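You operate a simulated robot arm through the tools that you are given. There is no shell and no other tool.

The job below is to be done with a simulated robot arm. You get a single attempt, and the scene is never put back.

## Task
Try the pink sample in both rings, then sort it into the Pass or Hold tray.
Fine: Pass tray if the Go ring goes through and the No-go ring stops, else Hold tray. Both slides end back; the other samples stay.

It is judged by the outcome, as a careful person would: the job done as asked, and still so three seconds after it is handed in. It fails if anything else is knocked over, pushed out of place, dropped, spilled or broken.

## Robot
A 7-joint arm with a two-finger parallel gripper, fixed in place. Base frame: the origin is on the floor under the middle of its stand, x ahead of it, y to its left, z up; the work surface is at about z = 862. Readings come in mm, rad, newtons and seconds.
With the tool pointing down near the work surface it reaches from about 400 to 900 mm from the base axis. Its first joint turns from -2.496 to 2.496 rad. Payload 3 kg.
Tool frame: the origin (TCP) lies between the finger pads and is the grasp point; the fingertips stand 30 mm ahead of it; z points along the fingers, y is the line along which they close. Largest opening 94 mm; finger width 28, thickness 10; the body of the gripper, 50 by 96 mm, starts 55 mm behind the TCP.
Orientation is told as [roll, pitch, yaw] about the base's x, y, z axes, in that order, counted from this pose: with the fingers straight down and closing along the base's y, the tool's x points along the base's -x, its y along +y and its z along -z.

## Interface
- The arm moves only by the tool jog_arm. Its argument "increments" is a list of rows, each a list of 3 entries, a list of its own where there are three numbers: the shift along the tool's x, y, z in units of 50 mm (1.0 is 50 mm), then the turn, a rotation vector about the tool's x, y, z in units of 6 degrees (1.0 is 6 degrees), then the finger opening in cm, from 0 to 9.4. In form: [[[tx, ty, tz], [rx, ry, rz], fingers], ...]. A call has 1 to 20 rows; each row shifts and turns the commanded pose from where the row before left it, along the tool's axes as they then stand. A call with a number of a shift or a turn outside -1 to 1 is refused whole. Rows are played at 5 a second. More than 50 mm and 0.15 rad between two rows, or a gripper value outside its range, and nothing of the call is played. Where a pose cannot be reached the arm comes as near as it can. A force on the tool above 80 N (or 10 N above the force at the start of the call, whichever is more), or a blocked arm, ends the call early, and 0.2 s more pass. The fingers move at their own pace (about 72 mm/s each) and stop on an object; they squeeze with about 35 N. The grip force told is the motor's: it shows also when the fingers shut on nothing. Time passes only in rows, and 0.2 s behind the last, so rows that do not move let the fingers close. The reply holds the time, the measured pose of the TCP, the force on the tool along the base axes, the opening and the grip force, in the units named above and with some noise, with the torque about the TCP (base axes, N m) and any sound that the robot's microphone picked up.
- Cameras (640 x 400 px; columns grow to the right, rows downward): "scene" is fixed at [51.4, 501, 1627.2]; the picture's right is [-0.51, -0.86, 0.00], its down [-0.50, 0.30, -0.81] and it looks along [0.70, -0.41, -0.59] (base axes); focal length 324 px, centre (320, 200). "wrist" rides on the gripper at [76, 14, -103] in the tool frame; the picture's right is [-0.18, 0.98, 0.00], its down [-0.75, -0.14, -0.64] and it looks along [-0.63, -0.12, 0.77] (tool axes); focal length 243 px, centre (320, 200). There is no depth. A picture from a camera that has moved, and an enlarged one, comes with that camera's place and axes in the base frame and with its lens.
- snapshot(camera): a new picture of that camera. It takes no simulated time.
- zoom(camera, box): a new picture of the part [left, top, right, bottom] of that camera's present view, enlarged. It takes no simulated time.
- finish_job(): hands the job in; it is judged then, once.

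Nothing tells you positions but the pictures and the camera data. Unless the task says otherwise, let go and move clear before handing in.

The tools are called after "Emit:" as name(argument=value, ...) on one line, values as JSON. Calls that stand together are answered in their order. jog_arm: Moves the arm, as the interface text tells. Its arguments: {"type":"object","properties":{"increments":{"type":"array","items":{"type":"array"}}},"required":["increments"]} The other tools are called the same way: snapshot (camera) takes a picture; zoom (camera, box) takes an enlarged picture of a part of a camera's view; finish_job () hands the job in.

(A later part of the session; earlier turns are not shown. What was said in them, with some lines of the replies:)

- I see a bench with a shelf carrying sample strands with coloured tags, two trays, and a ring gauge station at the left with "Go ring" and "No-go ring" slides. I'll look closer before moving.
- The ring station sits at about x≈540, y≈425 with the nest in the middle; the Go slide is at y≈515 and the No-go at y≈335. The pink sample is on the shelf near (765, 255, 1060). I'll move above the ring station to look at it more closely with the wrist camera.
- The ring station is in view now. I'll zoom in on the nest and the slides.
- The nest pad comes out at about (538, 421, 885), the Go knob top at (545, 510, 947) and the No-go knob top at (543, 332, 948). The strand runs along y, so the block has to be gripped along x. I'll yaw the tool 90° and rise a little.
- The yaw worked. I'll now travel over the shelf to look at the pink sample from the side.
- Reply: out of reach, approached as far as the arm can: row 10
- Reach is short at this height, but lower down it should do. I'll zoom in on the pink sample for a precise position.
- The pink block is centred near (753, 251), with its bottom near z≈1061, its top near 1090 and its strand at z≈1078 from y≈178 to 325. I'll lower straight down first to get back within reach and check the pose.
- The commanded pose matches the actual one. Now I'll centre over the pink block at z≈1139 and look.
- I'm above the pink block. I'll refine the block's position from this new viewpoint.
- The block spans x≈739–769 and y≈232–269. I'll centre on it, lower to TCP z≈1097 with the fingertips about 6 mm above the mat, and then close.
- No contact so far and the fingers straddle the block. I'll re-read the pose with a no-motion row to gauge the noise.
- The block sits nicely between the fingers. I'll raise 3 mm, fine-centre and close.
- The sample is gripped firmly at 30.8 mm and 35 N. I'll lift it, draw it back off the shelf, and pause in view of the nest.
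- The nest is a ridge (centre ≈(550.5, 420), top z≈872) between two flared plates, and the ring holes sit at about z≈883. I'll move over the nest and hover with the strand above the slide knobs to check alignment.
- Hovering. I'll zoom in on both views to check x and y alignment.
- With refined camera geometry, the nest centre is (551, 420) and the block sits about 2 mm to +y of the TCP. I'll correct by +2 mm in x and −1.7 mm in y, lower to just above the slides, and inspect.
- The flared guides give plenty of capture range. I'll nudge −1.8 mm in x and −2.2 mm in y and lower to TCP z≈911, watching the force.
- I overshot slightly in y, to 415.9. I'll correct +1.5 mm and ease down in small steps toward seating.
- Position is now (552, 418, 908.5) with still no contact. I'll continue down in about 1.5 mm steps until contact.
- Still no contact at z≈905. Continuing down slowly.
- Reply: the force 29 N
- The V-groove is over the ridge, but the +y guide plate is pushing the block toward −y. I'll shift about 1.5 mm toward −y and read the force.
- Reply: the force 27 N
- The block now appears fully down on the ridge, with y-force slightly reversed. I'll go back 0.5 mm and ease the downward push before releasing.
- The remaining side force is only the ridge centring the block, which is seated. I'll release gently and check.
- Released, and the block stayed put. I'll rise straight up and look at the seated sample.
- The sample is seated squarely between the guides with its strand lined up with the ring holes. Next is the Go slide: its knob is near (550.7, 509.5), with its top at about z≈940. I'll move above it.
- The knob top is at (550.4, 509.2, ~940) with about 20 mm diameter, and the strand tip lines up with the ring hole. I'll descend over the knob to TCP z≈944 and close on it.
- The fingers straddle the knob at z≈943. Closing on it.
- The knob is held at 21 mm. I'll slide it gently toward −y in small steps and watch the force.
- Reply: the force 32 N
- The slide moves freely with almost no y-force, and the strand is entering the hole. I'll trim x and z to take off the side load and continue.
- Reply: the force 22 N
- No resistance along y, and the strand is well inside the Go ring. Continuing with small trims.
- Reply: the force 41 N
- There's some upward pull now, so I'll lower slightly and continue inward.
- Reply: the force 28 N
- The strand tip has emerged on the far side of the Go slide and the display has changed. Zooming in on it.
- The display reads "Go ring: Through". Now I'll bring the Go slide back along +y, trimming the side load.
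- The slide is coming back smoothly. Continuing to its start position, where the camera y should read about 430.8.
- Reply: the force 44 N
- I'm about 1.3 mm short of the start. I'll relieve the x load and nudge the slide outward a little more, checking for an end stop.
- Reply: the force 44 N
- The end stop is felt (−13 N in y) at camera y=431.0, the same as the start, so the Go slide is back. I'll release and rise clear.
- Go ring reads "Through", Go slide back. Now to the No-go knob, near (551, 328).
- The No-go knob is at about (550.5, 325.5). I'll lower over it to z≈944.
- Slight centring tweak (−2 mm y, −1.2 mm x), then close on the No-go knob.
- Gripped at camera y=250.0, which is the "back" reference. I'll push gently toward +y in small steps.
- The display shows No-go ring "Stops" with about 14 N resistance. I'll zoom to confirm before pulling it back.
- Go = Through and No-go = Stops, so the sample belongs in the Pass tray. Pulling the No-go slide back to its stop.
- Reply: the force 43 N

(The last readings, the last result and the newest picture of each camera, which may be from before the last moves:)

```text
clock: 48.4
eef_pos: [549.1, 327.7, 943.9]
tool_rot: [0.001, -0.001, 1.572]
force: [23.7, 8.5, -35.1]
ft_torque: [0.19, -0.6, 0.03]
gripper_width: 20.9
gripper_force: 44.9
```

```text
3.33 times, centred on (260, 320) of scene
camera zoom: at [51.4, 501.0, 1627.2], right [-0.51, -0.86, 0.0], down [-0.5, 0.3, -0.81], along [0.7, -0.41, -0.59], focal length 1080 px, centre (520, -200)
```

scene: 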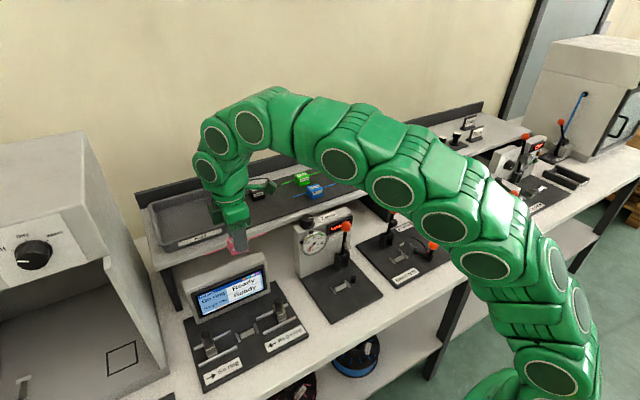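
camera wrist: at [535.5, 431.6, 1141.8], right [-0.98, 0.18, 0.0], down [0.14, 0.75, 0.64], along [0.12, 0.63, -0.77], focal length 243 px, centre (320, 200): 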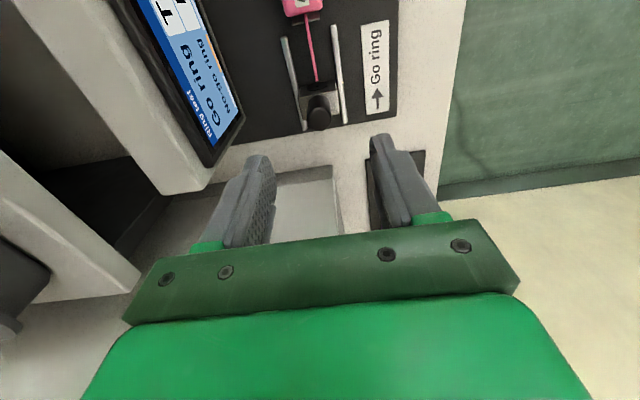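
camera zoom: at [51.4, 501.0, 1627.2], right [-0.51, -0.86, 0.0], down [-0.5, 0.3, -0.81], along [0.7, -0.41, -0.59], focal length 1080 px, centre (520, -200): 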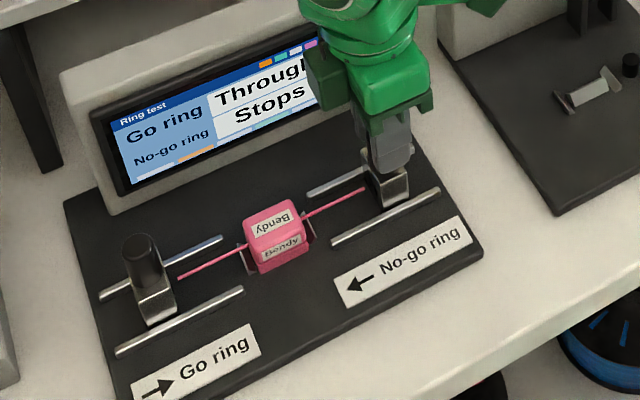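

The No-go slide is back at its stop (camera y=249.8). I'll relieve the load, release, and rise clear.

Emit:
jog_arm(increments=[[[-0.006, -0.03, 0.025], [0, 0, 0], 1.0], [[0, 0, 0], [0, 0, 0], 3.5], [[0, 0, 0], [0, 0, 0], 6.0], [[0, 0, 0], [0, 0, 0], 6.0], [[0, 0, -0.5], [0, 0, 0], 6.0], [[0, 0, -0.8], [0, 0, 0], 6.0], [[0, 0, -0.6], [0, 0, 0], 6.0], [[0, 0, 0], [0, 0, 0], 6.0]])

Emit:
snapshot(camera="wrist")

Emit:
snapshot(camera="scene")

Emit:
zoom(camera="scene", box=[190, 260, 330, 380])

```text
clock: 50.2
eef_pos: [552.8, 327.5, 1039.7]
tool_rot: [0.0, 0.0, 1.572]
force: [-0.5, 0.5, -0.3]
ft_torque: [0.04, -0.02, 0.04]
gripper_width: 60.1
gripper_force: 0.0
```

```text
taken
camera wrist: at [539.2, 249.9, 1143.2], right [-0.98, 0.18, 0.0], down [0.14, 0.75, 0.64], along [0.12, 0.63, -0.77], focal length 243 px, centre (320, 200)
```

wrist: 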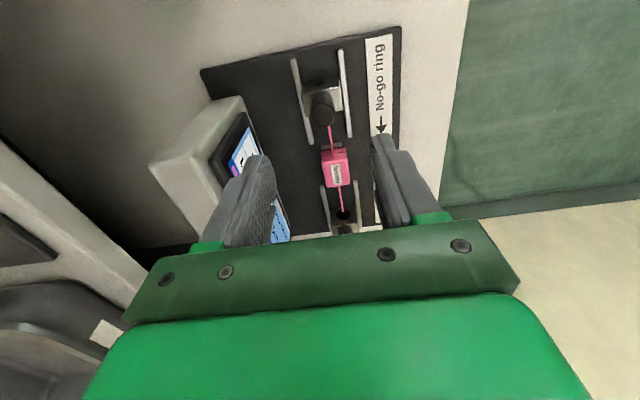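

```text
taken
```

scene: 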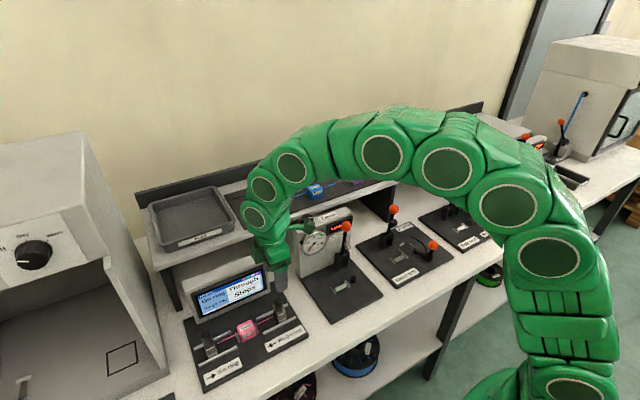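

```text
3.33 times, centred on (260, 320) of scene
camera zoom: at [51.4, 501.0, 1627.2], right [-0.51, -0.86, 0.0], down [-0.5, 0.3, -0.81], along [0.7, -0.41, -0.59], focal length 1080 px, centre (520, -200)
```

zoom: 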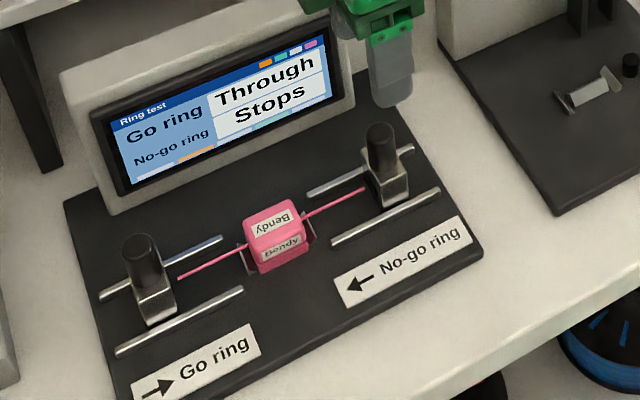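

Both slides are back and the display reads Through / Stops. I'll return over the nest to pick up the pink sample.

Emit:
jog_arm(increments=[[[-0.6, 0.05, 0], [0, 0, 0], 6.0], [[-0.6, 0, 0], [0, 0, 0], 6.0], [[-0.612, 0, 0], [0, 0, 0], 6.0], [[0, 0, 0.6], [0, 0, 0], 6.0], [[0, 0, 0.6], [0, 0, 0], 6.0], [[0, 0, 0.5], [0, 0, 0], 6.0], [[0, 0, 0], [0, 0, 0], 6.0], [[0, 0, 0], [0, 0, 0], 6.0]])

Emit:
zoom(camera="wrist", box=[220, 60, 420, 240])

Emit:
zoom(camera="scene", box=[190, 260, 330, 380])

```text
clock: 52.0
eef_pos: [550.4, 415.9, 951.7]
tool_rot: [0.0, -0.002, 1.57]
force: [-0.6, -0.1, 0.3]
ft_torque: [0.0, 0.03, 0.0]
gripper_width: 60.1
gripper_force: 0.1
```

```text
2.22 times, centred on (320, 150) of wrist
camera zoom: at [537.4, 339.5, 1055.9], right [-0.98, 0.18, 0.0], down [0.14, 0.75, 0.64], along [0.12, 0.63, -0.77], focal length 539 px, centre (320, 311)
```

zoom: 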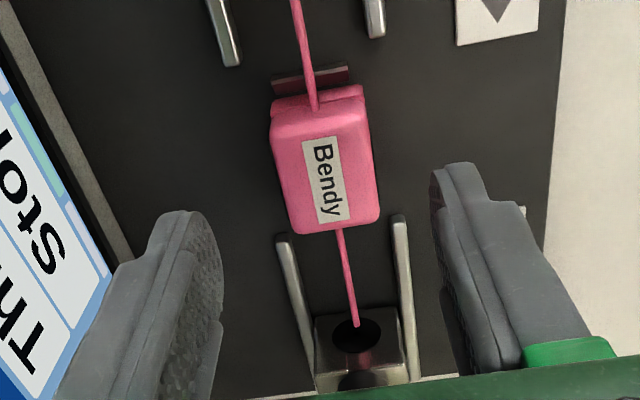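

```text
3.33 times, centred on (260, 320) of scene
camera zoom: at [51.4, 501.0, 1627.2], right [-0.51, -0.86, 0.0], down [-0.5, 0.3, -0.81], along [0.7, -0.41, -0.59], focal length 1080 px, centre (520, -200)
```

zoom: 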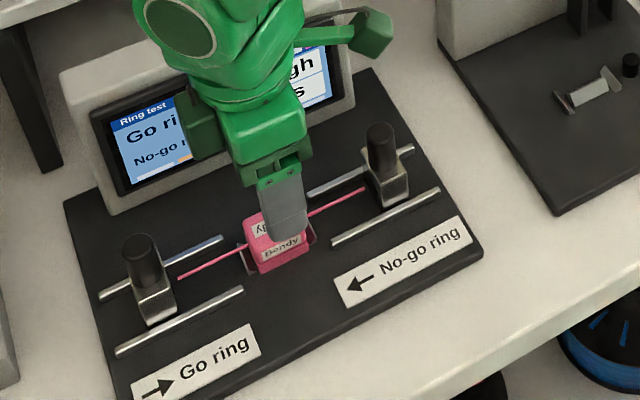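

I'm lined up over the sample. Lowering to the grip height (z≈905) and closing.

Emit:
jog_arm(increments=[[[-0.06, 0.014, 0.2], [0, 0, 0], 6.0], [[0, 0, 0.3], [0, 0, 0], 6.0], [[0, 0, 0.3], [0, 0, 0], 6.0], [[0, 0, 0.15], [0, 0, 0], 6.0], [[0, 0, 0], [0, 0, 0], 6.0], [[0, 0, 0], [0, 0, 0], 6.0]])

Emit:
zoom(camera="wrist", box=[220, 60, 420, 240])

```text
clock: 53.4
eef_pos: [548.6, 420.3, 906.0]
tool_rot: [0.001, 0.0, 1.571]
force: [0.2, -0.7, -0.2]
ft_torque: [-0.01, -0.01, -0.02]
gripper_width: 59.9
gripper_force: 0.1
```

```text
2.22 times, centred on (320, 150) of wrist
camera zoom: at [536.2, 343.4, 1008.8], right [-0.98, 0.18, 0.0], down [0.14, 0.75, 0.64], along [0.12, 0.63, -0.77], focal length 539 px, centre (320, 311)
```

zoom: 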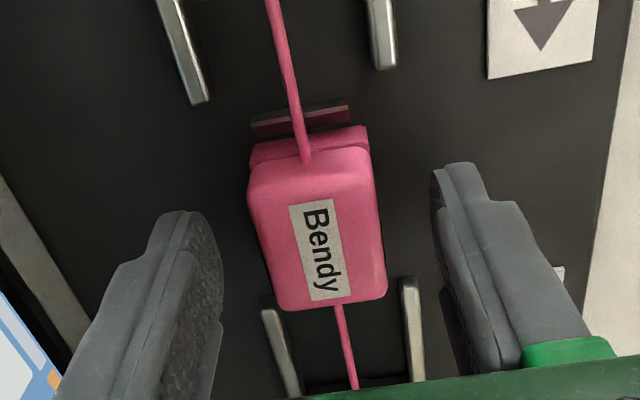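

Centred. Closing on the block.

Emit:
jog_arm(increments=[[[0, 0, 0], [0, 0, 0], 4.5], [[0, 0, 0], [0, 0, 0], 2.0], [[0, 0, 0], [0, 0, 0], 2.0], [[0, 0, 0], [0, 0, 0], 2.0]])

Emit:
zoom(camera="wrist", box=[220, 60, 420, 240])

```text
clock: 54.4
eef_pos: [550.2, 419.9, 905.0]
tool_rot: [0.001, -0.001, 1.571]
force: [0.6, -0.1, 0.0]
ft_torque: [0.0, 0.0, 0.01]
gripper_width: 30.6
gripper_force: 35.3
```

```text
2.22 times, centred on (320, 150) of wrist
camera zoom: at [536.2, 343.4, 1008.7], right [-0.98, 0.18, 0.0], down [0.14, 0.75, 0.64], along [0.12, 0.63, -0.77], focal length 539 px, centre (320, 311)
```

zoom: 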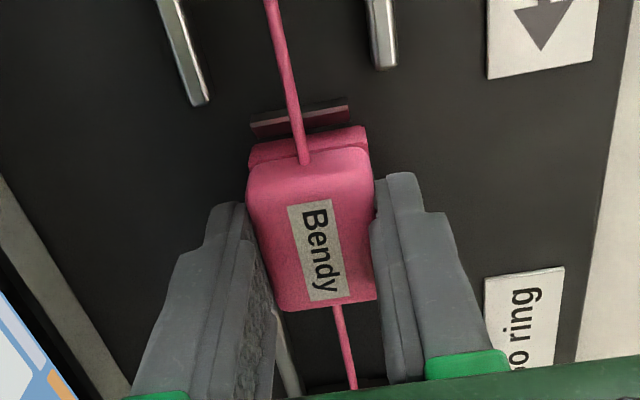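

Firm grip at 30.6 mm. Lifting straight up out of the nest.

Emit:
jog_arm(increments=[[[0, 0, -0.1], [0, 0, 0], 2.0], [[0, 0, -0.3], [0, 0, 0], 2.0], [[0, 0, -0.6], [0, 0, 0], 2.0], [[0, 0, -0.7], [0, 0, 0], 2.0], [[0, 0, -0.7], [0, 0, 0], 2.0], [[0, 0, -0.7], [0, 0, 0], 2.0], [[0, 0, -0.7], [0, 0, 0], 2.0], [[0, 0, -0.7], [0, 0, 0], 2.0], [[0, 0, -0.6], [0, 0, 0], 2.0], [[0, 0, -0.4], [0, 0, 0], 2.0], [[0, 0, 0], [0, 0, 0], 2.0]])

Emit:
snapshot(camera="wrist")

Emit:
snapshot(camera="scene")

```text
clock: 56.8
eef_pos: [549.4, 423.0, 1182.3]
tool_rot: [0.0, 0.001, 1.57]
force: [0.5, 0.2, -0.2]
ft_torque: [-0.02, -0.03, -0.02]
gripper_width: 30.8
gripper_force: 35.2
```

```text
taken
camera wrist: at [536.0, 345.1, 1285.1], right [-0.98, 0.18, 0.0], down [0.14, 0.75, 0.64], along [0.12, 0.63, -0.77], focal length 243 px, centre (320, 200)
```

wrist: 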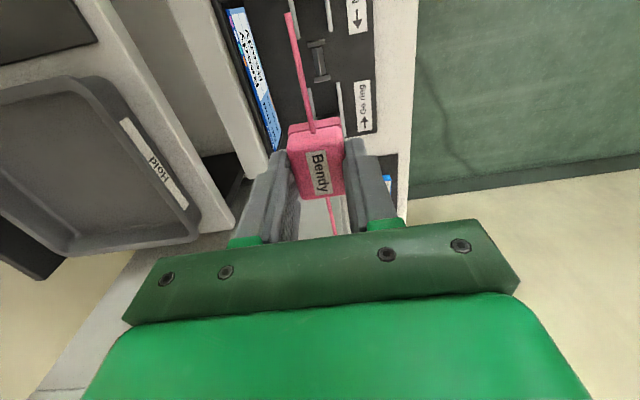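

```text
taken
```

scene: 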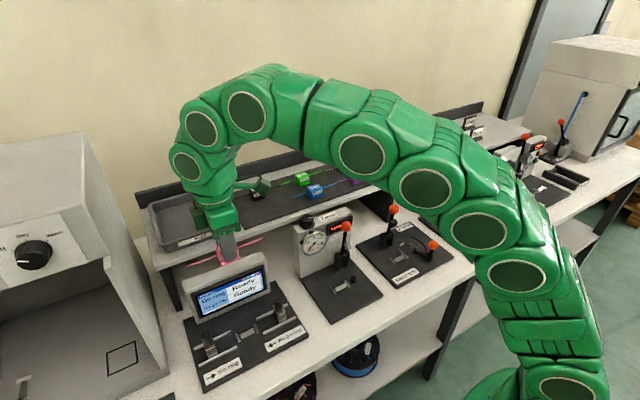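

The sample is held securely and both slides are still back. I'll travel across at a safe height toward the Pass tray.

Emit:
jog_arm(increments=[[[0.4, 0, 0], [0, 0, 0], 2.0], [[0.7, 0, 0], [0, 0, 0], 2.0], [[0.8, 0, 0], [0, 0, 0], 2.0], [[0.8, 0, 0], [0, 0, 0], 2.0], [[0.8, 0, 0], [0, 0, 0], 2.0], [[0.8, 0, 0], [0, 0, 0], 2.0], [[0.8, 0, 0], [0, 0, 0], 2.0], [[0.8, 0, 0], [0, 0, 0], 2.0], [[0.6, 0, 0], [0, 0, 0], 2.0], [[0, 0, 0], [0, 0, 0], 2.0]])

Emit:
snapshot(camera="scene")

```text
clock: 59.0
eef_pos: [550.1, 95.5, 1182.1]
tool_rot: [0.002, -0.001, 1.571]
force: [0.6, -0.4, -0.9]
ft_torque: [-0.01, 0.01, 0.0]
gripper_width: 30.6
gripper_force: 34.7
```

```text
taken
```

scene: 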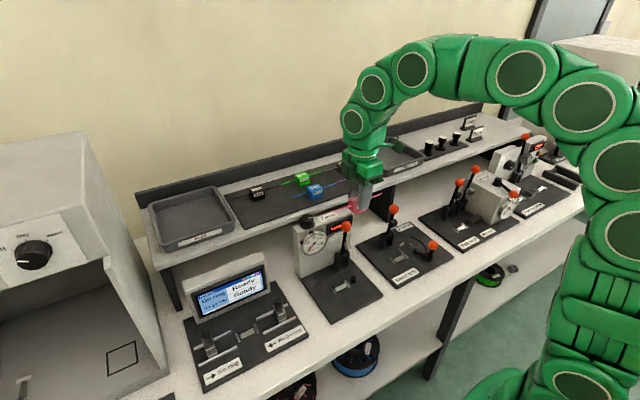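

All is well. Continuing toward the Pass tray side (y≈−240), staying in front of the shelf.

Emit:
jog_arm(increments=[[[0.5, 0, 0], [0, 0, 0], 2.0], [[0.8, 0, 0], [0, 0, 0], 2.0], [[0.8, -0.1, 0], [0, 0, 0], 2.0], [[0.8, -0.1, 0], [0, 0, 0], 2.0], [[0.8, -0.1, 0], [0, 0, 0], 2.0], [[0.8, -0.2, 0], [0, 0, 0], 2.0], [[0.8, -0.2, 0], [0, 0, 0], 2.0], [[0.8, -0.2, 0], [0, 0, 0], 2.0], [[0.6, -0.1, 0], [0, 0, 0], 2.0], [[0, 0, 0], [0, 0, 0], 2.0]])

Emit:
snapshot(camera="scene")

Emit:
snapshot(camera="wrist")

```text
clock: 61.2
eef_pos: [601.8, -238.5, 1184.1]
tool_rot: [0.001, 0.0, 1.57]
force: [-0.2, 0.8, 0.1]
ft_torque: [-0.02, 0.03, 0.01]
gripper_width: 30.7
gripper_force: 35.1
```

```text
taken
```

scene: 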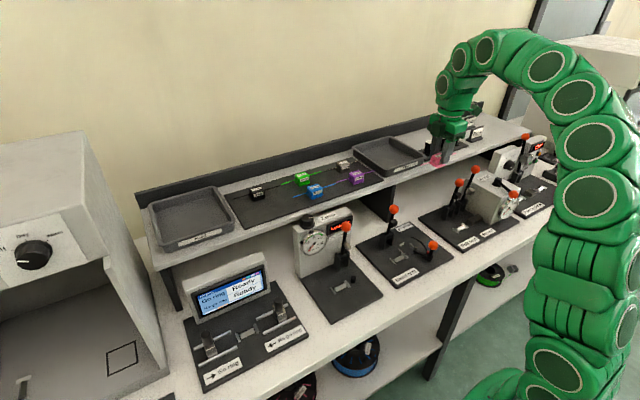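

```text
taken
camera wrist: at [588.5, -314.7, 1286.7], right [-0.98, 0.18, 0.0], down [0.14, 0.75, 0.64], along [0.12, 0.63, -0.77], focal length 243 px, centre (320, 200)
```

wrist: 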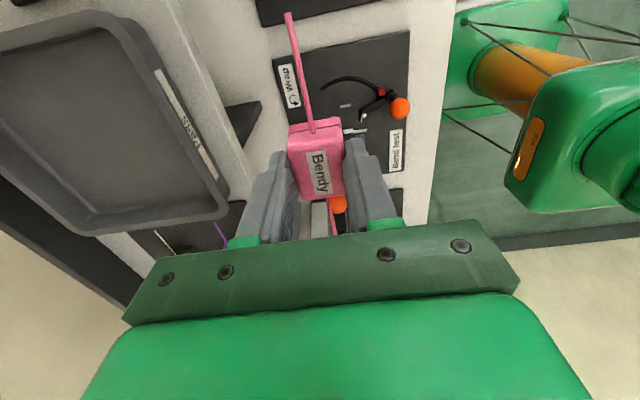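

The Pass tray is now clearly visible from both cameras. Zooming to measure its extents.

Emit:
zoom(camera="scene", box=[335, 115, 455, 195])

Emit:
zoom(camera="wrist", box=[0, 0, 260, 260])

```text
5.00 times, centred on (395, 155) of scene
camera zoom: at [51.4, 501.0, 1627.2], right [-0.51, -0.86, 0.0], down [-0.5, 0.3, -0.81], along [0.7, -0.41, -0.59], focal length 1619 px, centre (-55, 425)
```

zoom: 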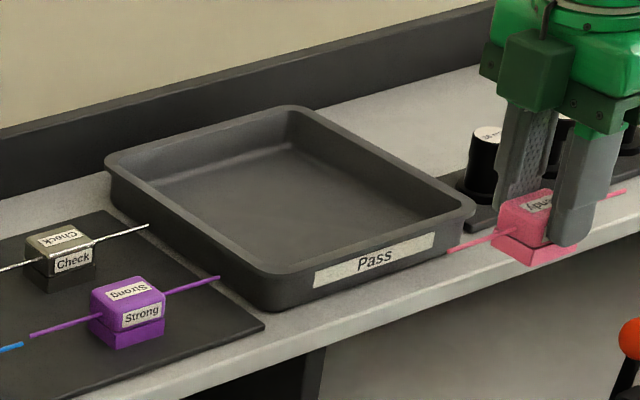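

```text
1.54 times, centred on (130, 130) of wrist
camera zoom: at [588.5, -314.7, 1286.7], right [-0.98, 0.18, 0.0], down [0.14, 0.75, 0.64], along [0.12, 0.63, -0.77], focal length 373 px, centre (612, 308)
```

zoom: 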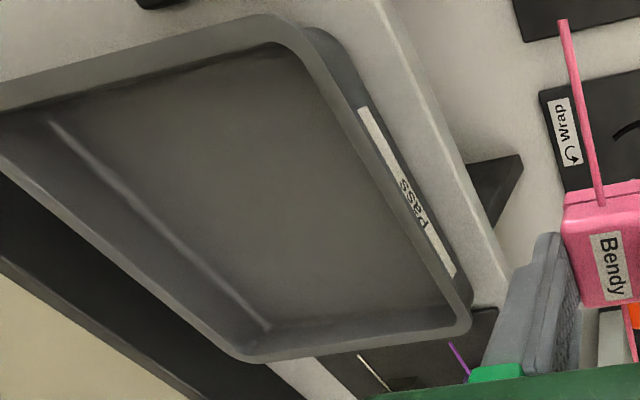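

The Pass tray's rim spans about x 716–908 and y −148 to −334, with the rim top at z≈1090 and the floor near z≈1062. I'll aim to place the sample centred at y≈−241, x≈775, so I first move over the front rim at a safe height.

Emit:
jog_arm(increments=[[[0.036, -0.4, 0.08], [0, 0, 0], 2.0], [[0, -0.6, 0.1], [0, 0, 0], 2.0], [[0, -0.6, 0.1], [0, 0, 0], 2.0], [[0, -0.6, 0.1], [0, 0, 0], 2.0], [[0, -0.56, 0.1], [0, 0, 0], 2.0], [[0, 0, 0], [0, 0, 0], 2.0]])

Emit:
snapshot(camera="wrist")

Emit:
zoom(camera="scene", box=[335, 95, 465, 195])

```text
clock: 62.6
eef_pos: [736.5, -243.3, 1158.0]
tool_rot: [0.001, 0.0, 1.57]
force: [-0.4, -0.9, -0.1]
ft_torque: [-0.01, 0.03, 0.05]
gripper_width: 30.7
gripper_force: 34.9
```

```text
taken
camera wrist: at [723.0, -318.6, 1260.9], right [-0.98, 0.18, 0.0], down [0.14, 0.75, 0.64], along [0.12, 0.63, -0.77], focal length 243 px, centre (320, 200)
```

wrist: 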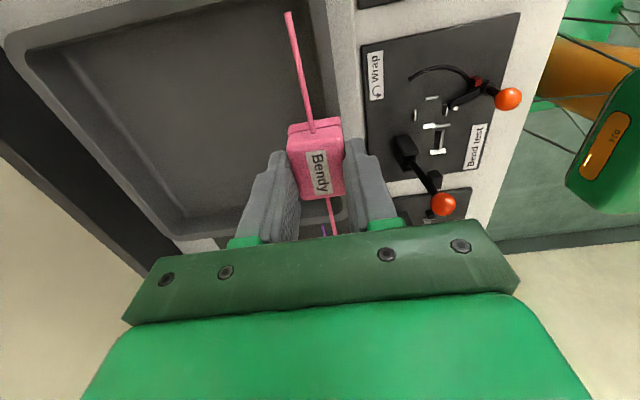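

```text
4.00 times, centred on (400, 145) of scene
camera zoom: at [51.4, 501.0, 1627.2], right [-0.51, -0.86, 0.0], down [-0.5, 0.3, -0.81], along [0.7, -0.41, -0.59], focal length 1296 px, centre (0, 420)
```

zoom: 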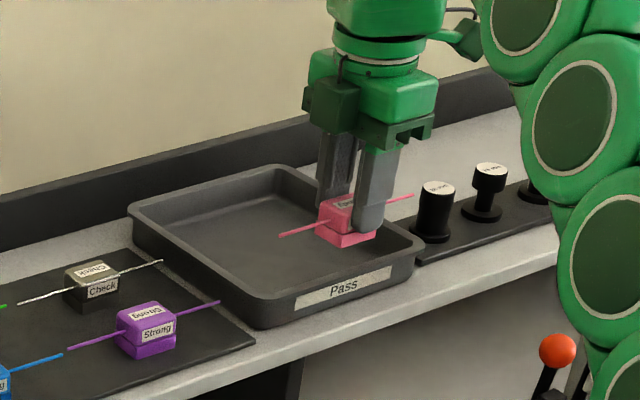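

I'm over the tray's front part. I'll zoom to check the y-margins of the strand with respect to the tray walls.

Emit:
zoom(camera="wrist", box=[0, 0, 380, 250])

Emit:
zoom(camera="wrist", box=[260, 0, 380, 75])

Emit:
zoom(camera="scene", box=[360, 125, 450, 185])

```text
1.60 times, centred on (190, 125) of wrist
camera zoom: at [723.0, -318.6, 1260.9], right [-0.98, 0.18, 0.0], down [0.14, 0.75, 0.64], along [0.12, 0.63, -0.77], focal length 388 px, centre (528, 320)
```

zoom: 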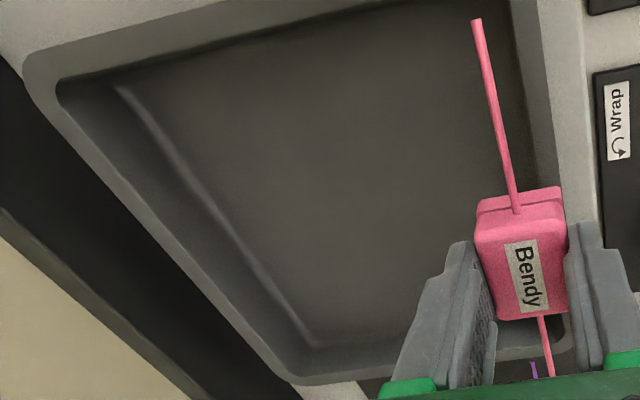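

```text
5.33 times, centred on (320, 38) of wrist
camera zoom: at [723.0, -318.6, 1260.9], right [-0.98, 0.18, 0.0], down [0.14, 0.75, 0.64], along [0.12, 0.63, -0.77], focal length 1294 px, centre (320, 1067)
```

zoom: 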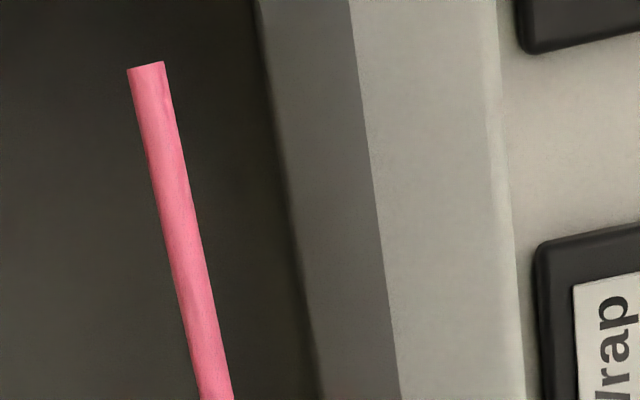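

```text
6.67 times, centred on (405, 155) of scene
camera zoom: at [51.4, 501.0, 1627.2], right [-0.51, -0.86, 0.0], down [-0.5, 0.3, -0.81], along [0.7, -0.41, -0.59], focal length 2159 px, centre (-247, 500)
```

zoom: 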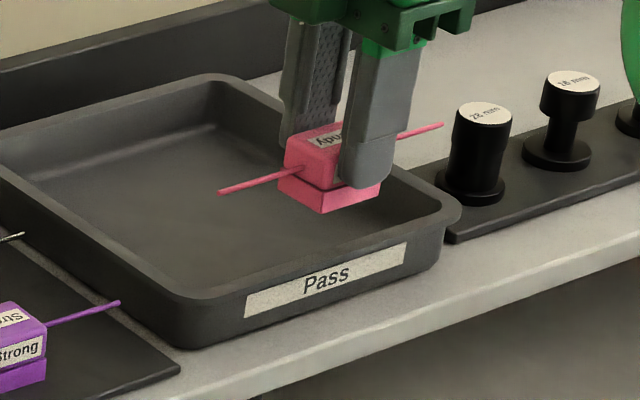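

The strand tips have about 7–9 mm clearance on each side with TCP y at −240.5. I'll ease forward and down into the tray.

Emit:
jog_arm(increments=[[[-0.04, -0.25, 0.2], [0, 0, 0], 2.0], [[0, -0.25, 0.2], [0, 0, 0], 2.0], [[0, -0.26, 0.2], [0, 0, 0], 2.0], [[0, 0, 0.1], [0, 0, 0], 2.0], [[0, 0, 0], [0, 0, 0], 2.0]])

Emit:
zoom(camera="wrist", box=[120, 0, 420, 250])

Emit:
zoom(camera="scene", box=[360, 115, 450, 185])

```text
clock: 63.8
eef_pos: [772.2, -238.2, 1122.6]
tool_rot: [0.0, -0.001, 1.57]
force: [-0.1, 0.4, 0.5]
ft_torque: [0.04, -0.02, -0.02]
gripper_width: 30.7
gripper_force: 34.8
```

```text
1.60 times, centred on (270, 125) of wrist
camera zoom: at [759.6, -315.4, 1225.5], right [-0.98, 0.18, 0.0], down [0.14, 0.75, 0.64], along [0.12, 0.63, -0.77], focal length 388 px, centre (400, 320)
```

zoom: 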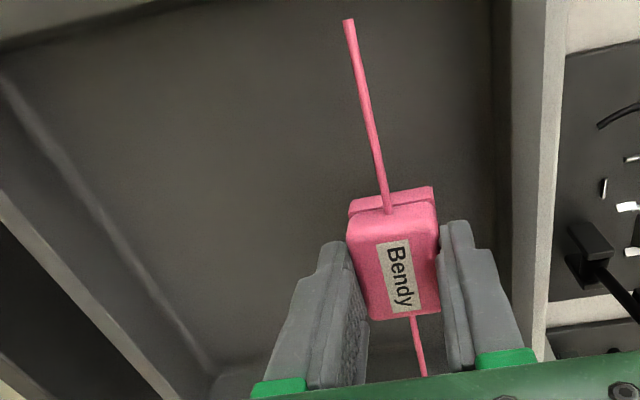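

```text
5.71 times, centred on (405, 150) of scene
camera zoom: at [51.4, 501.0, 1627.2], right [-0.51, -0.86, 0.0], down [-0.5, 0.3, -0.81], along [0.7, -0.41, -0.59], focal length 1851 px, centre (-166, 486)
```

zoom: 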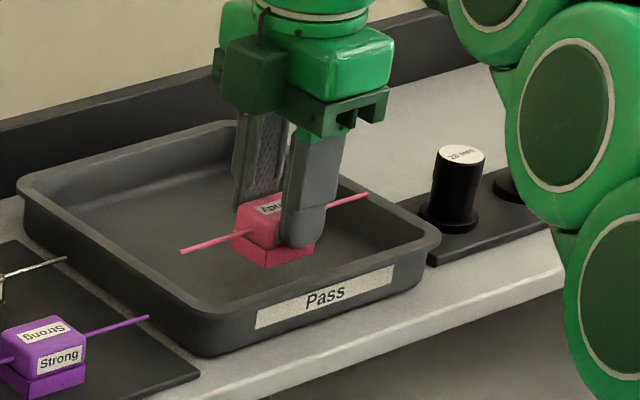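

Inside the tray envelope at (774, −239, 1122). Lowering in small steps toward the floor.

Emit:
jog_arm(increments=[[[0.024, 0, 0.1], [0, 0, 0], 2.0], [[0, 0, 0.1], [0, 0, 0], 2.0], [[0, 0, 0.08], [0, 0, 0], 2.0], [[0, 0, 0], [0, 0, 0], 2.0]])

Emit:
zoom(camera="wrist", box=[120, 0, 420, 250])

Emit:
zoom(camera="scene", box=[360, 115, 450, 185])

```text
clock: 64.8
eef_pos: [773.9, -241.3, 1108.1]
tool_rot: [0.0, 0.0, 1.571]
force: [-0.4, -0.5, -0.1]
ft_torque: [-0.01, 0.01, -0.01]
gripper_width: 30.8
gripper_force: 34.7
```

```text
1.60 times, centred on (270, 125) of wrist
camera zoom: at [760.6, -317.5, 1210.9], right [-0.98, 0.18, 0.0], down [0.14, 0.75, 0.64], along [0.12, 0.63, -0.77], focal length 388 px, centre (400, 320)
```

zoom: 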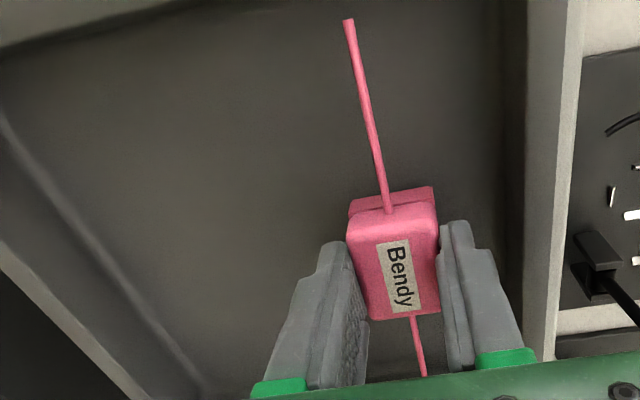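

```text
5.71 times, centred on (405, 150) of scene
camera zoom: at [51.4, 501.0, 1627.2], right [-0.51, -0.86, 0.0], down [-0.5, 0.3, -0.81], along [0.7, -0.41, -0.59], focal length 1851 px, centre (-166, 486)
```

zoom: 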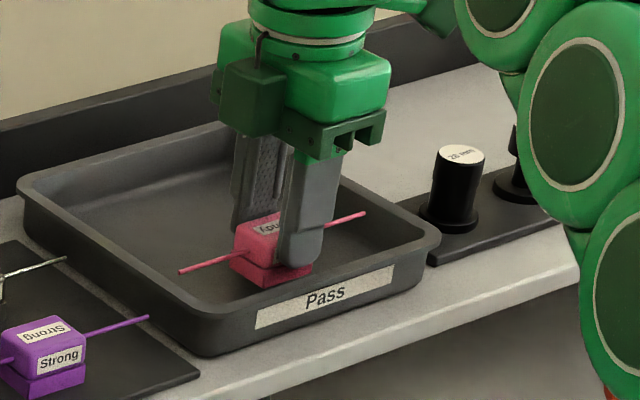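

Still clear. Continuing down in small steps until contact.

Emit:
jog_arm(increments=[[[0, 0, 0.03], [0, 0, 0], 2.0], [[0, 0, 0.03], [0, 0, 0], 2.0], [[0, 0, 0.03], [0, 0, 0], 2.0], [[0, 0, 0], [0, 0, 0], 2.0]])

Emit:
zoom(camera="scene", box=[360, 115, 450, 185])

```text
clock: 65.8
eef_pos: [774.7, -240.5, 1104.2]
tool_rot: [0.0, -0.001, 1.57]
force: [-0.3, -0.1, -0.8]
ft_torque: [0.03, 0.03, -0.01]
gripper_width: 30.8
gripper_force: 35.3
```

```text
5.71 times, centred on (405, 150) of scene
camera zoom: at [51.4, 501.0, 1627.2], right [-0.51, -0.86, 0.0], down [-0.5, 0.3, -0.81], along [0.7, -0.41, -0.59], focal length 1851 px, centre (-166, 486)
```

zoom: 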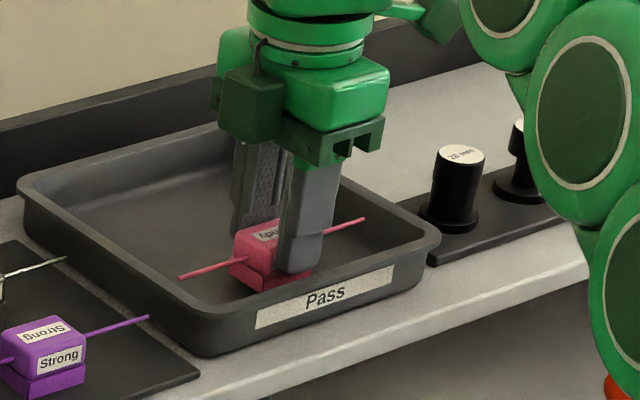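

Emit:
jog_arm(increments=[[[0, 0, 0.03], [0, 0, 0], 2.0], [[0, 0, 0.03], [0, 0, 0], 2.0], [[0, 0, 0], [0, 0, 0], 2.0]])

Emit:
zoom(camera="scene", box=[360, 115, 450, 185])

```text
clock: 66.6
eef_pos: [774.3, -240.1, 1098.7]
tool_rot: [-0.001, -0.001, 1.57]
force: [-0.6, 0.7, 0.3]
ft_torque: [0.0, 0.01, 0.01]
gripper_width: 30.7
gripper_force: 34.6
```

```text
5.71 times, centred on (405, 150) of scene
camera zoom: at [51.4, 501.0, 1627.2], right [-0.51, -0.86, 0.0], down [-0.5, 0.3, -0.81], along [0.7, -0.41, -0.59], focal length 1851 px, centre (-166, 486)
```

zoom: 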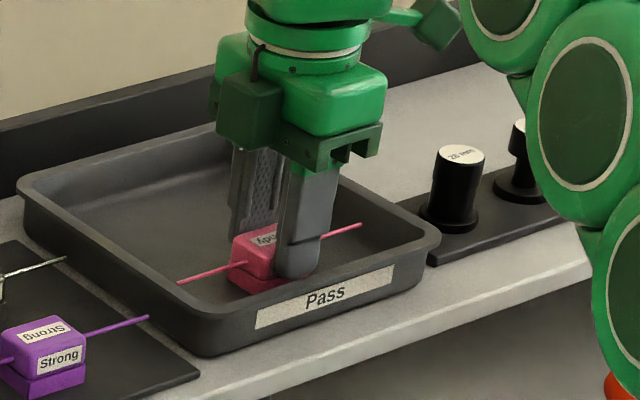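

Still no contact. Continuing.

Emit:
jog_arm(increments=[[[0, 0, 0.03], [0, 0, 0], 2.0], [[0, 0, 0.03], [0, 0, 0], 2.0], [[0, 0, 0], [0, 0, 0], 2.0]])

Emit:
zoom(camera="wrist", box=[120, 0, 420, 250])

Emit:
zoom(camera="scene", box=[370, 125, 430, 175])

```text
clock: 67.4
eef_pos: [774.2, -240.6, 1097.4]
tool_rot: [-0.002, 0.0, 1.571]
force: [1.9, 3.7, 29.3]
ft_torque: [0.11, 0.01, 0.0]
gripper_width: 30.6
gripper_force: 35.0
```

```text
1.60 times, centred on (270, 125) of wrist
camera zoom: at [760.8, -316.5, 1201.7], right [-0.98, 0.18, 0.0], down [0.14, 0.75, 0.64], along [0.12, 0.63, -0.77], focal length 388 px, centre (400, 320)
```

zoom: 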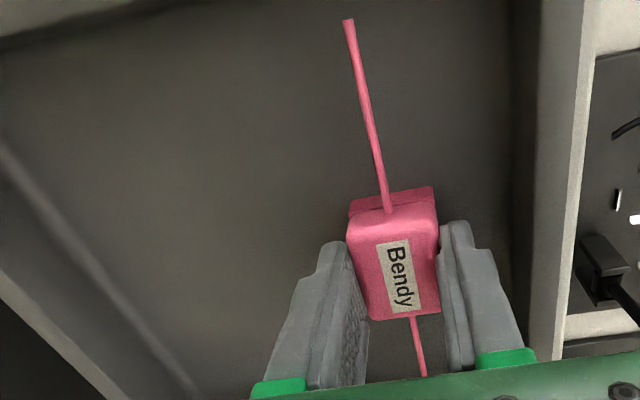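

```text
8.00 times, centred on (400, 150) of scene
camera zoom: at [51.4, 501.0, 1627.2], right [-0.51, -0.86, 0.0], down [-0.5, 0.3, -0.81], along [0.7, -0.41, -0.59], focal length 2591 px, centre (-320, 600)
```

zoom: 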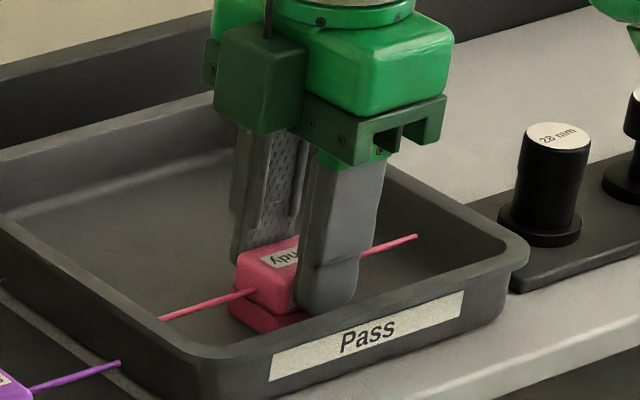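

Contact with the tray floor (29 N up, flat, little torque). I'll back off about 1.5 mm and release with a modest opening.

Emit:
jog_arm(increments=[[[0, 0, -0.025], [0, 0, 0], 2.0], [[0, 0, 0], [0, 0, 0], 2.0], [[0, 0, 0], [0, 0, 0], 3.4], [[0, 0, 0], [0, 0, 0], 4.0], [[0, 0, 0], [0, 0, 0], 4.6], [[0, 0, 0], [0, 0, 0], 4.6]])

Emit:
zoom(camera="wrist", box=[120, 0, 420, 250])

Emit:
zoom(camera="scene", box=[370, 125, 430, 175])

```text
clock: 68.8
eef_pos: [774.8, -239.4, 1098.4]
tool_rot: [0.0, 0.001, 1.572]
force: [-1.1, -0.2, -0.9]
ft_torque: [0.0, 0.03, -0.03]
gripper_width: 45.9
gripper_force: 0.1
```

```text
1.60 times, centred on (270, 125) of wrist
camera zoom: at [761.0, -316.5, 1201.1], right [-0.98, 0.18, 0.0], down [0.14, 0.75, 0.64], along [0.12, 0.63, -0.77], focal length 388 px, centre (400, 320)
```

zoom: 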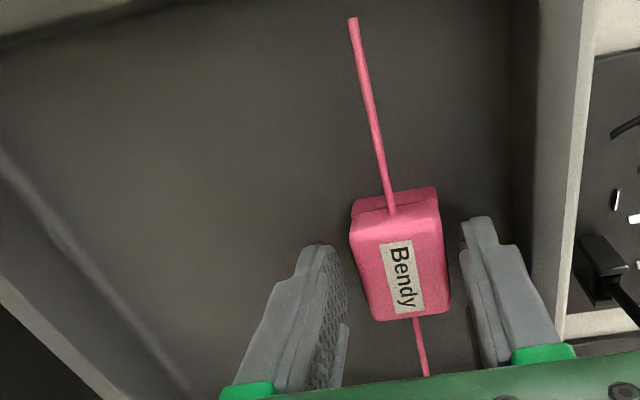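

```text
8.00 times, centred on (400, 150) of scene
camera zoom: at [51.4, 501.0, 1627.2], right [-0.51, -0.86, 0.0], down [-0.5, 0.3, -0.81], along [0.7, -0.41, -0.59], focal length 2591 px, centre (-320, 600)
```

zoom: 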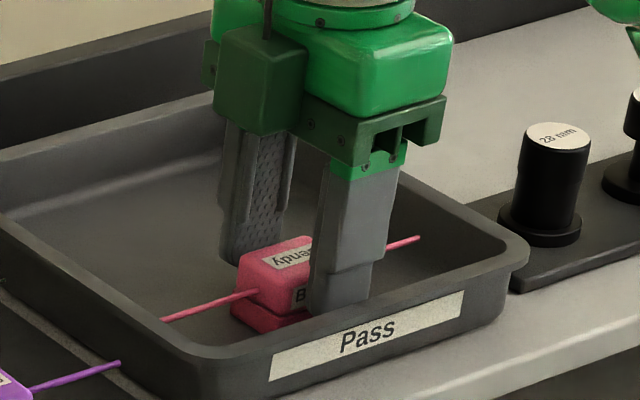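

Released; the sample rests flat in the Pass tray. I'll rise straight up first, then retreat up and back.

Emit:
jog_arm(increments=[[[0, 0, -0.2], [0, 0, 0], 4.6], [[0, 0, -0.2], [0, 0, 0], 4.6], [[0, 0, -0.1], [0, 0, 0], 4.6], [[0, 0, 0], [0, 0, 0], 4.6]])

Emit:
zoom(camera="scene", box=[360, 115, 450, 185])

```text
clock: 69.8
eef_pos: [773.9, -239.8, 1123.5]
tool_rot: [-0.001, 0.0, 1.571]
force: [0.1, -0.8, 1.0]
ft_torque: [0.03, -0.01, -0.02]
gripper_width: 45.9
gripper_force: 0.1
```

```text
5.71 times, centred on (405, 150) of scene
camera zoom: at [51.4, 501.0, 1627.2], right [-0.51, -0.86, 0.0], down [-0.5, 0.3, -0.81], along [0.7, -0.41, -0.59], focal length 1851 px, centre (-166, 486)
```

zoom: 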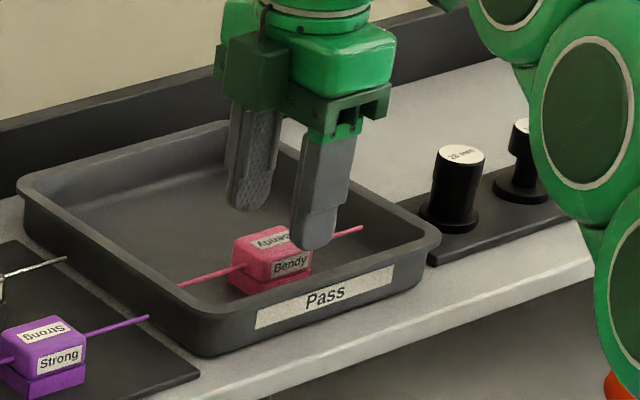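

The fingers are above the block. Retreating up and back, then clear of the shelf.

Emit:
jog_arm(increments=[[[0, 0.02, -0.1], [0, 0, 0], 4.6], [[0, 0.25, -0.25], [0, 0, 0], 4.6], [[0, 0.3, -0.3], [0, 0, 0], 4.6], [[0, 0.5, -0.3], [0, 0, 0], 4.6], [[0, 0.7, -0.2], [0, 0, 0], 4.6], [[0, 0.8, 0], [0, 0, 0], 4.6], [[0, 0.8, 0], [0, 0, 0], 4.6], [[0, 0.5, 0], [0, 0, 0], 4.6], [[0, 0, 0], [0, 0, 0], 4.6]])

Emit:
snapshot(camera="scene")

Emit:
zoom(camera="scene", box=[335, 115, 455, 195])

Emit:
zoom(camera="scene", box=[170, 260, 330, 380])

Emit:
zoom(camera="scene", box=[220, 150, 380, 250])

Emit:
snapshot(camera="wrist")

```text
clock: 71.8
eef_pos: [583.7, -240.1, 1181.8]
tool_rot: [-0.002, 0.0, 1.57]
force: [-0.2, 0.8, -0.1]
ft_torque: [-0.01, -0.01, 0.0]
gripper_width: 46.1
gripper_force: 0.1
```

```text
taken
```

scene: 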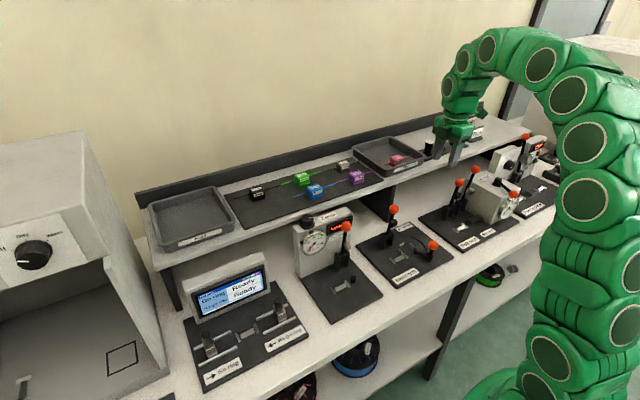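

```text
5.00 times, centred on (395, 155) of scene
camera zoom: at [51.4, 501.0, 1627.2], right [-0.51, -0.86, 0.0], down [-0.5, 0.3, -0.81], along [0.7, -0.41, -0.59], focal length 1619 px, centre (-55, 425)
```

zoom: 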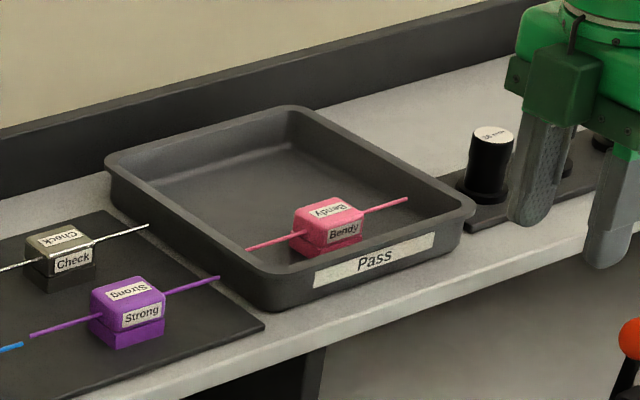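

```text
3.33 times, centred on (250, 320) of scene
camera zoom: at [51.4, 501.0, 1627.2], right [-0.51, -0.86, 0.0], down [-0.5, 0.3, -0.81], along [0.7, -0.41, -0.59], focal length 1080 px, centre (553, -200)
```

zoom: 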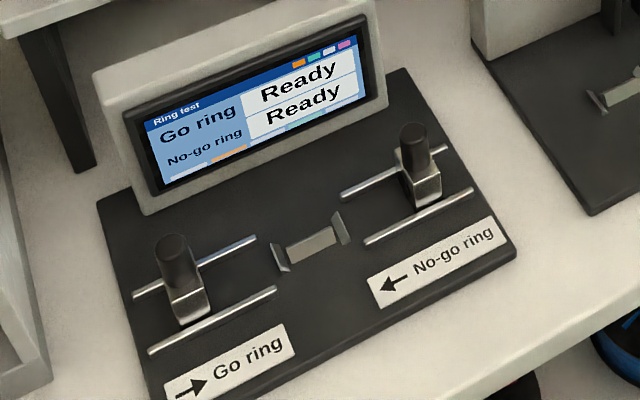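

```text
4.00 times, centred on (300, 200) of scene
camera zoom: at [51.4, 501.0, 1627.2], right [-0.51, -0.86, 0.0], down [-0.5, 0.3, -0.81], along [0.7, -0.41, -0.59], focal length 1296 px, centre (400, 200)
```

zoom: 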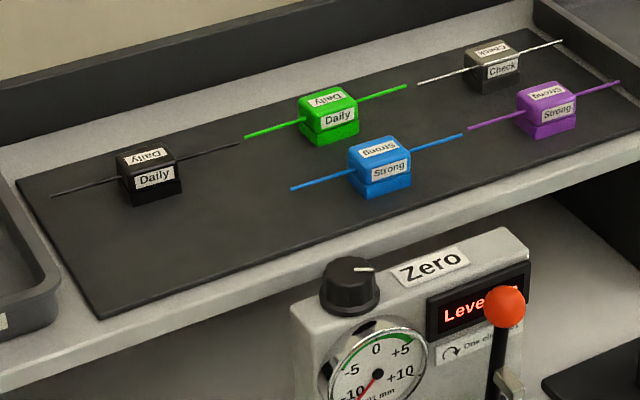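

```text
taken
camera wrist: at [570.8, -317.3, 1284.2], right [-0.98, 0.18, 0.0], down [0.14, 0.75, 0.64], along [0.12, 0.63, -0.77], focal length 243 px, centre (320, 200)
```

wrist: 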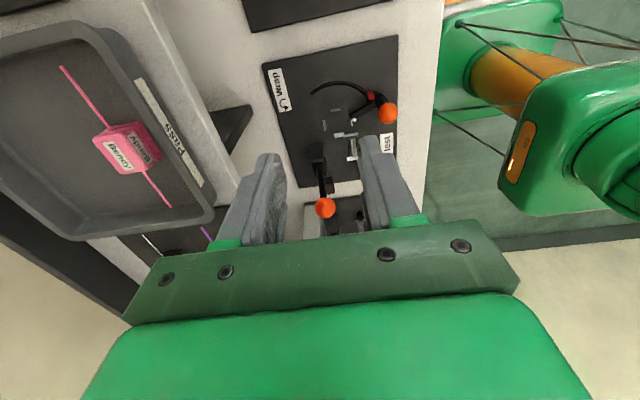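

The sample lies flat in the Pass tray and the other samples look untouched. I'll compare the slide positions against the first picture using the same crop.

Emit:
zoom(camera="scene", box=[170, 240, 330, 390])

Emit:
zoom(camera="wrist", box=[0, 0, 240, 250])

```text
2.67 times, centred on (250, 315) of scene
camera zoom: at [51.4, 501.0, 1627.2], right [-0.51, -0.86, 0.0], down [-0.5, 0.3, -0.81], along [0.7, -0.41, -0.59], focal length 864 px, centre (507, -107)
```

zoom: 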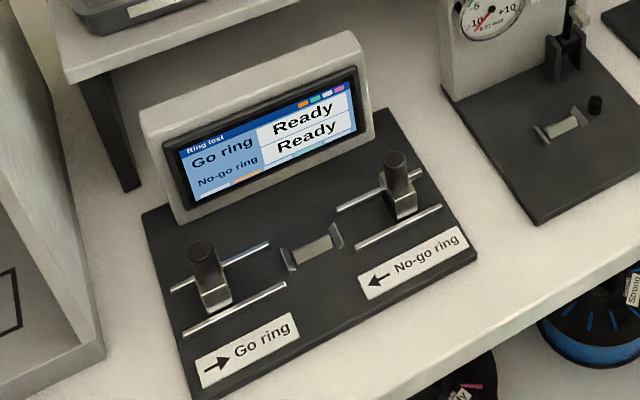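

```text
1.60 times, centred on (120, 125) of wrist
camera zoom: at [570.8, -317.3, 1284.2], right [-0.98, 0.18, 0.0], down [0.14, 0.75, 0.64], along [0.12, 0.63, -0.77], focal length 388 px, centre (640, 320)
```

zoom: 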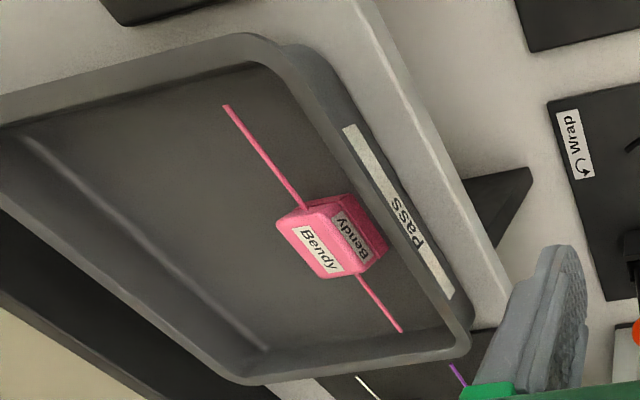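

Both slides match their starting positions. The pink sample read Go "Through" and No-go "Stops", so it lies in the Pass tray. The other samples are undisturbed and the arm is clear, so I'm handing in the job.

Emit:
finish_job()

```text
The job is handed in.
```

I tested the pink sample in both rings and put it in the Pass tray, because the Go ring read "Through" and the No-go ring read "Stops".

The sample is lying flat inside the tray. I pulled both slides back to their end stops, and they match their starting positions in the camera picture. The other samples look untouched. The gripper had let go and moved clear before I handed the job in.
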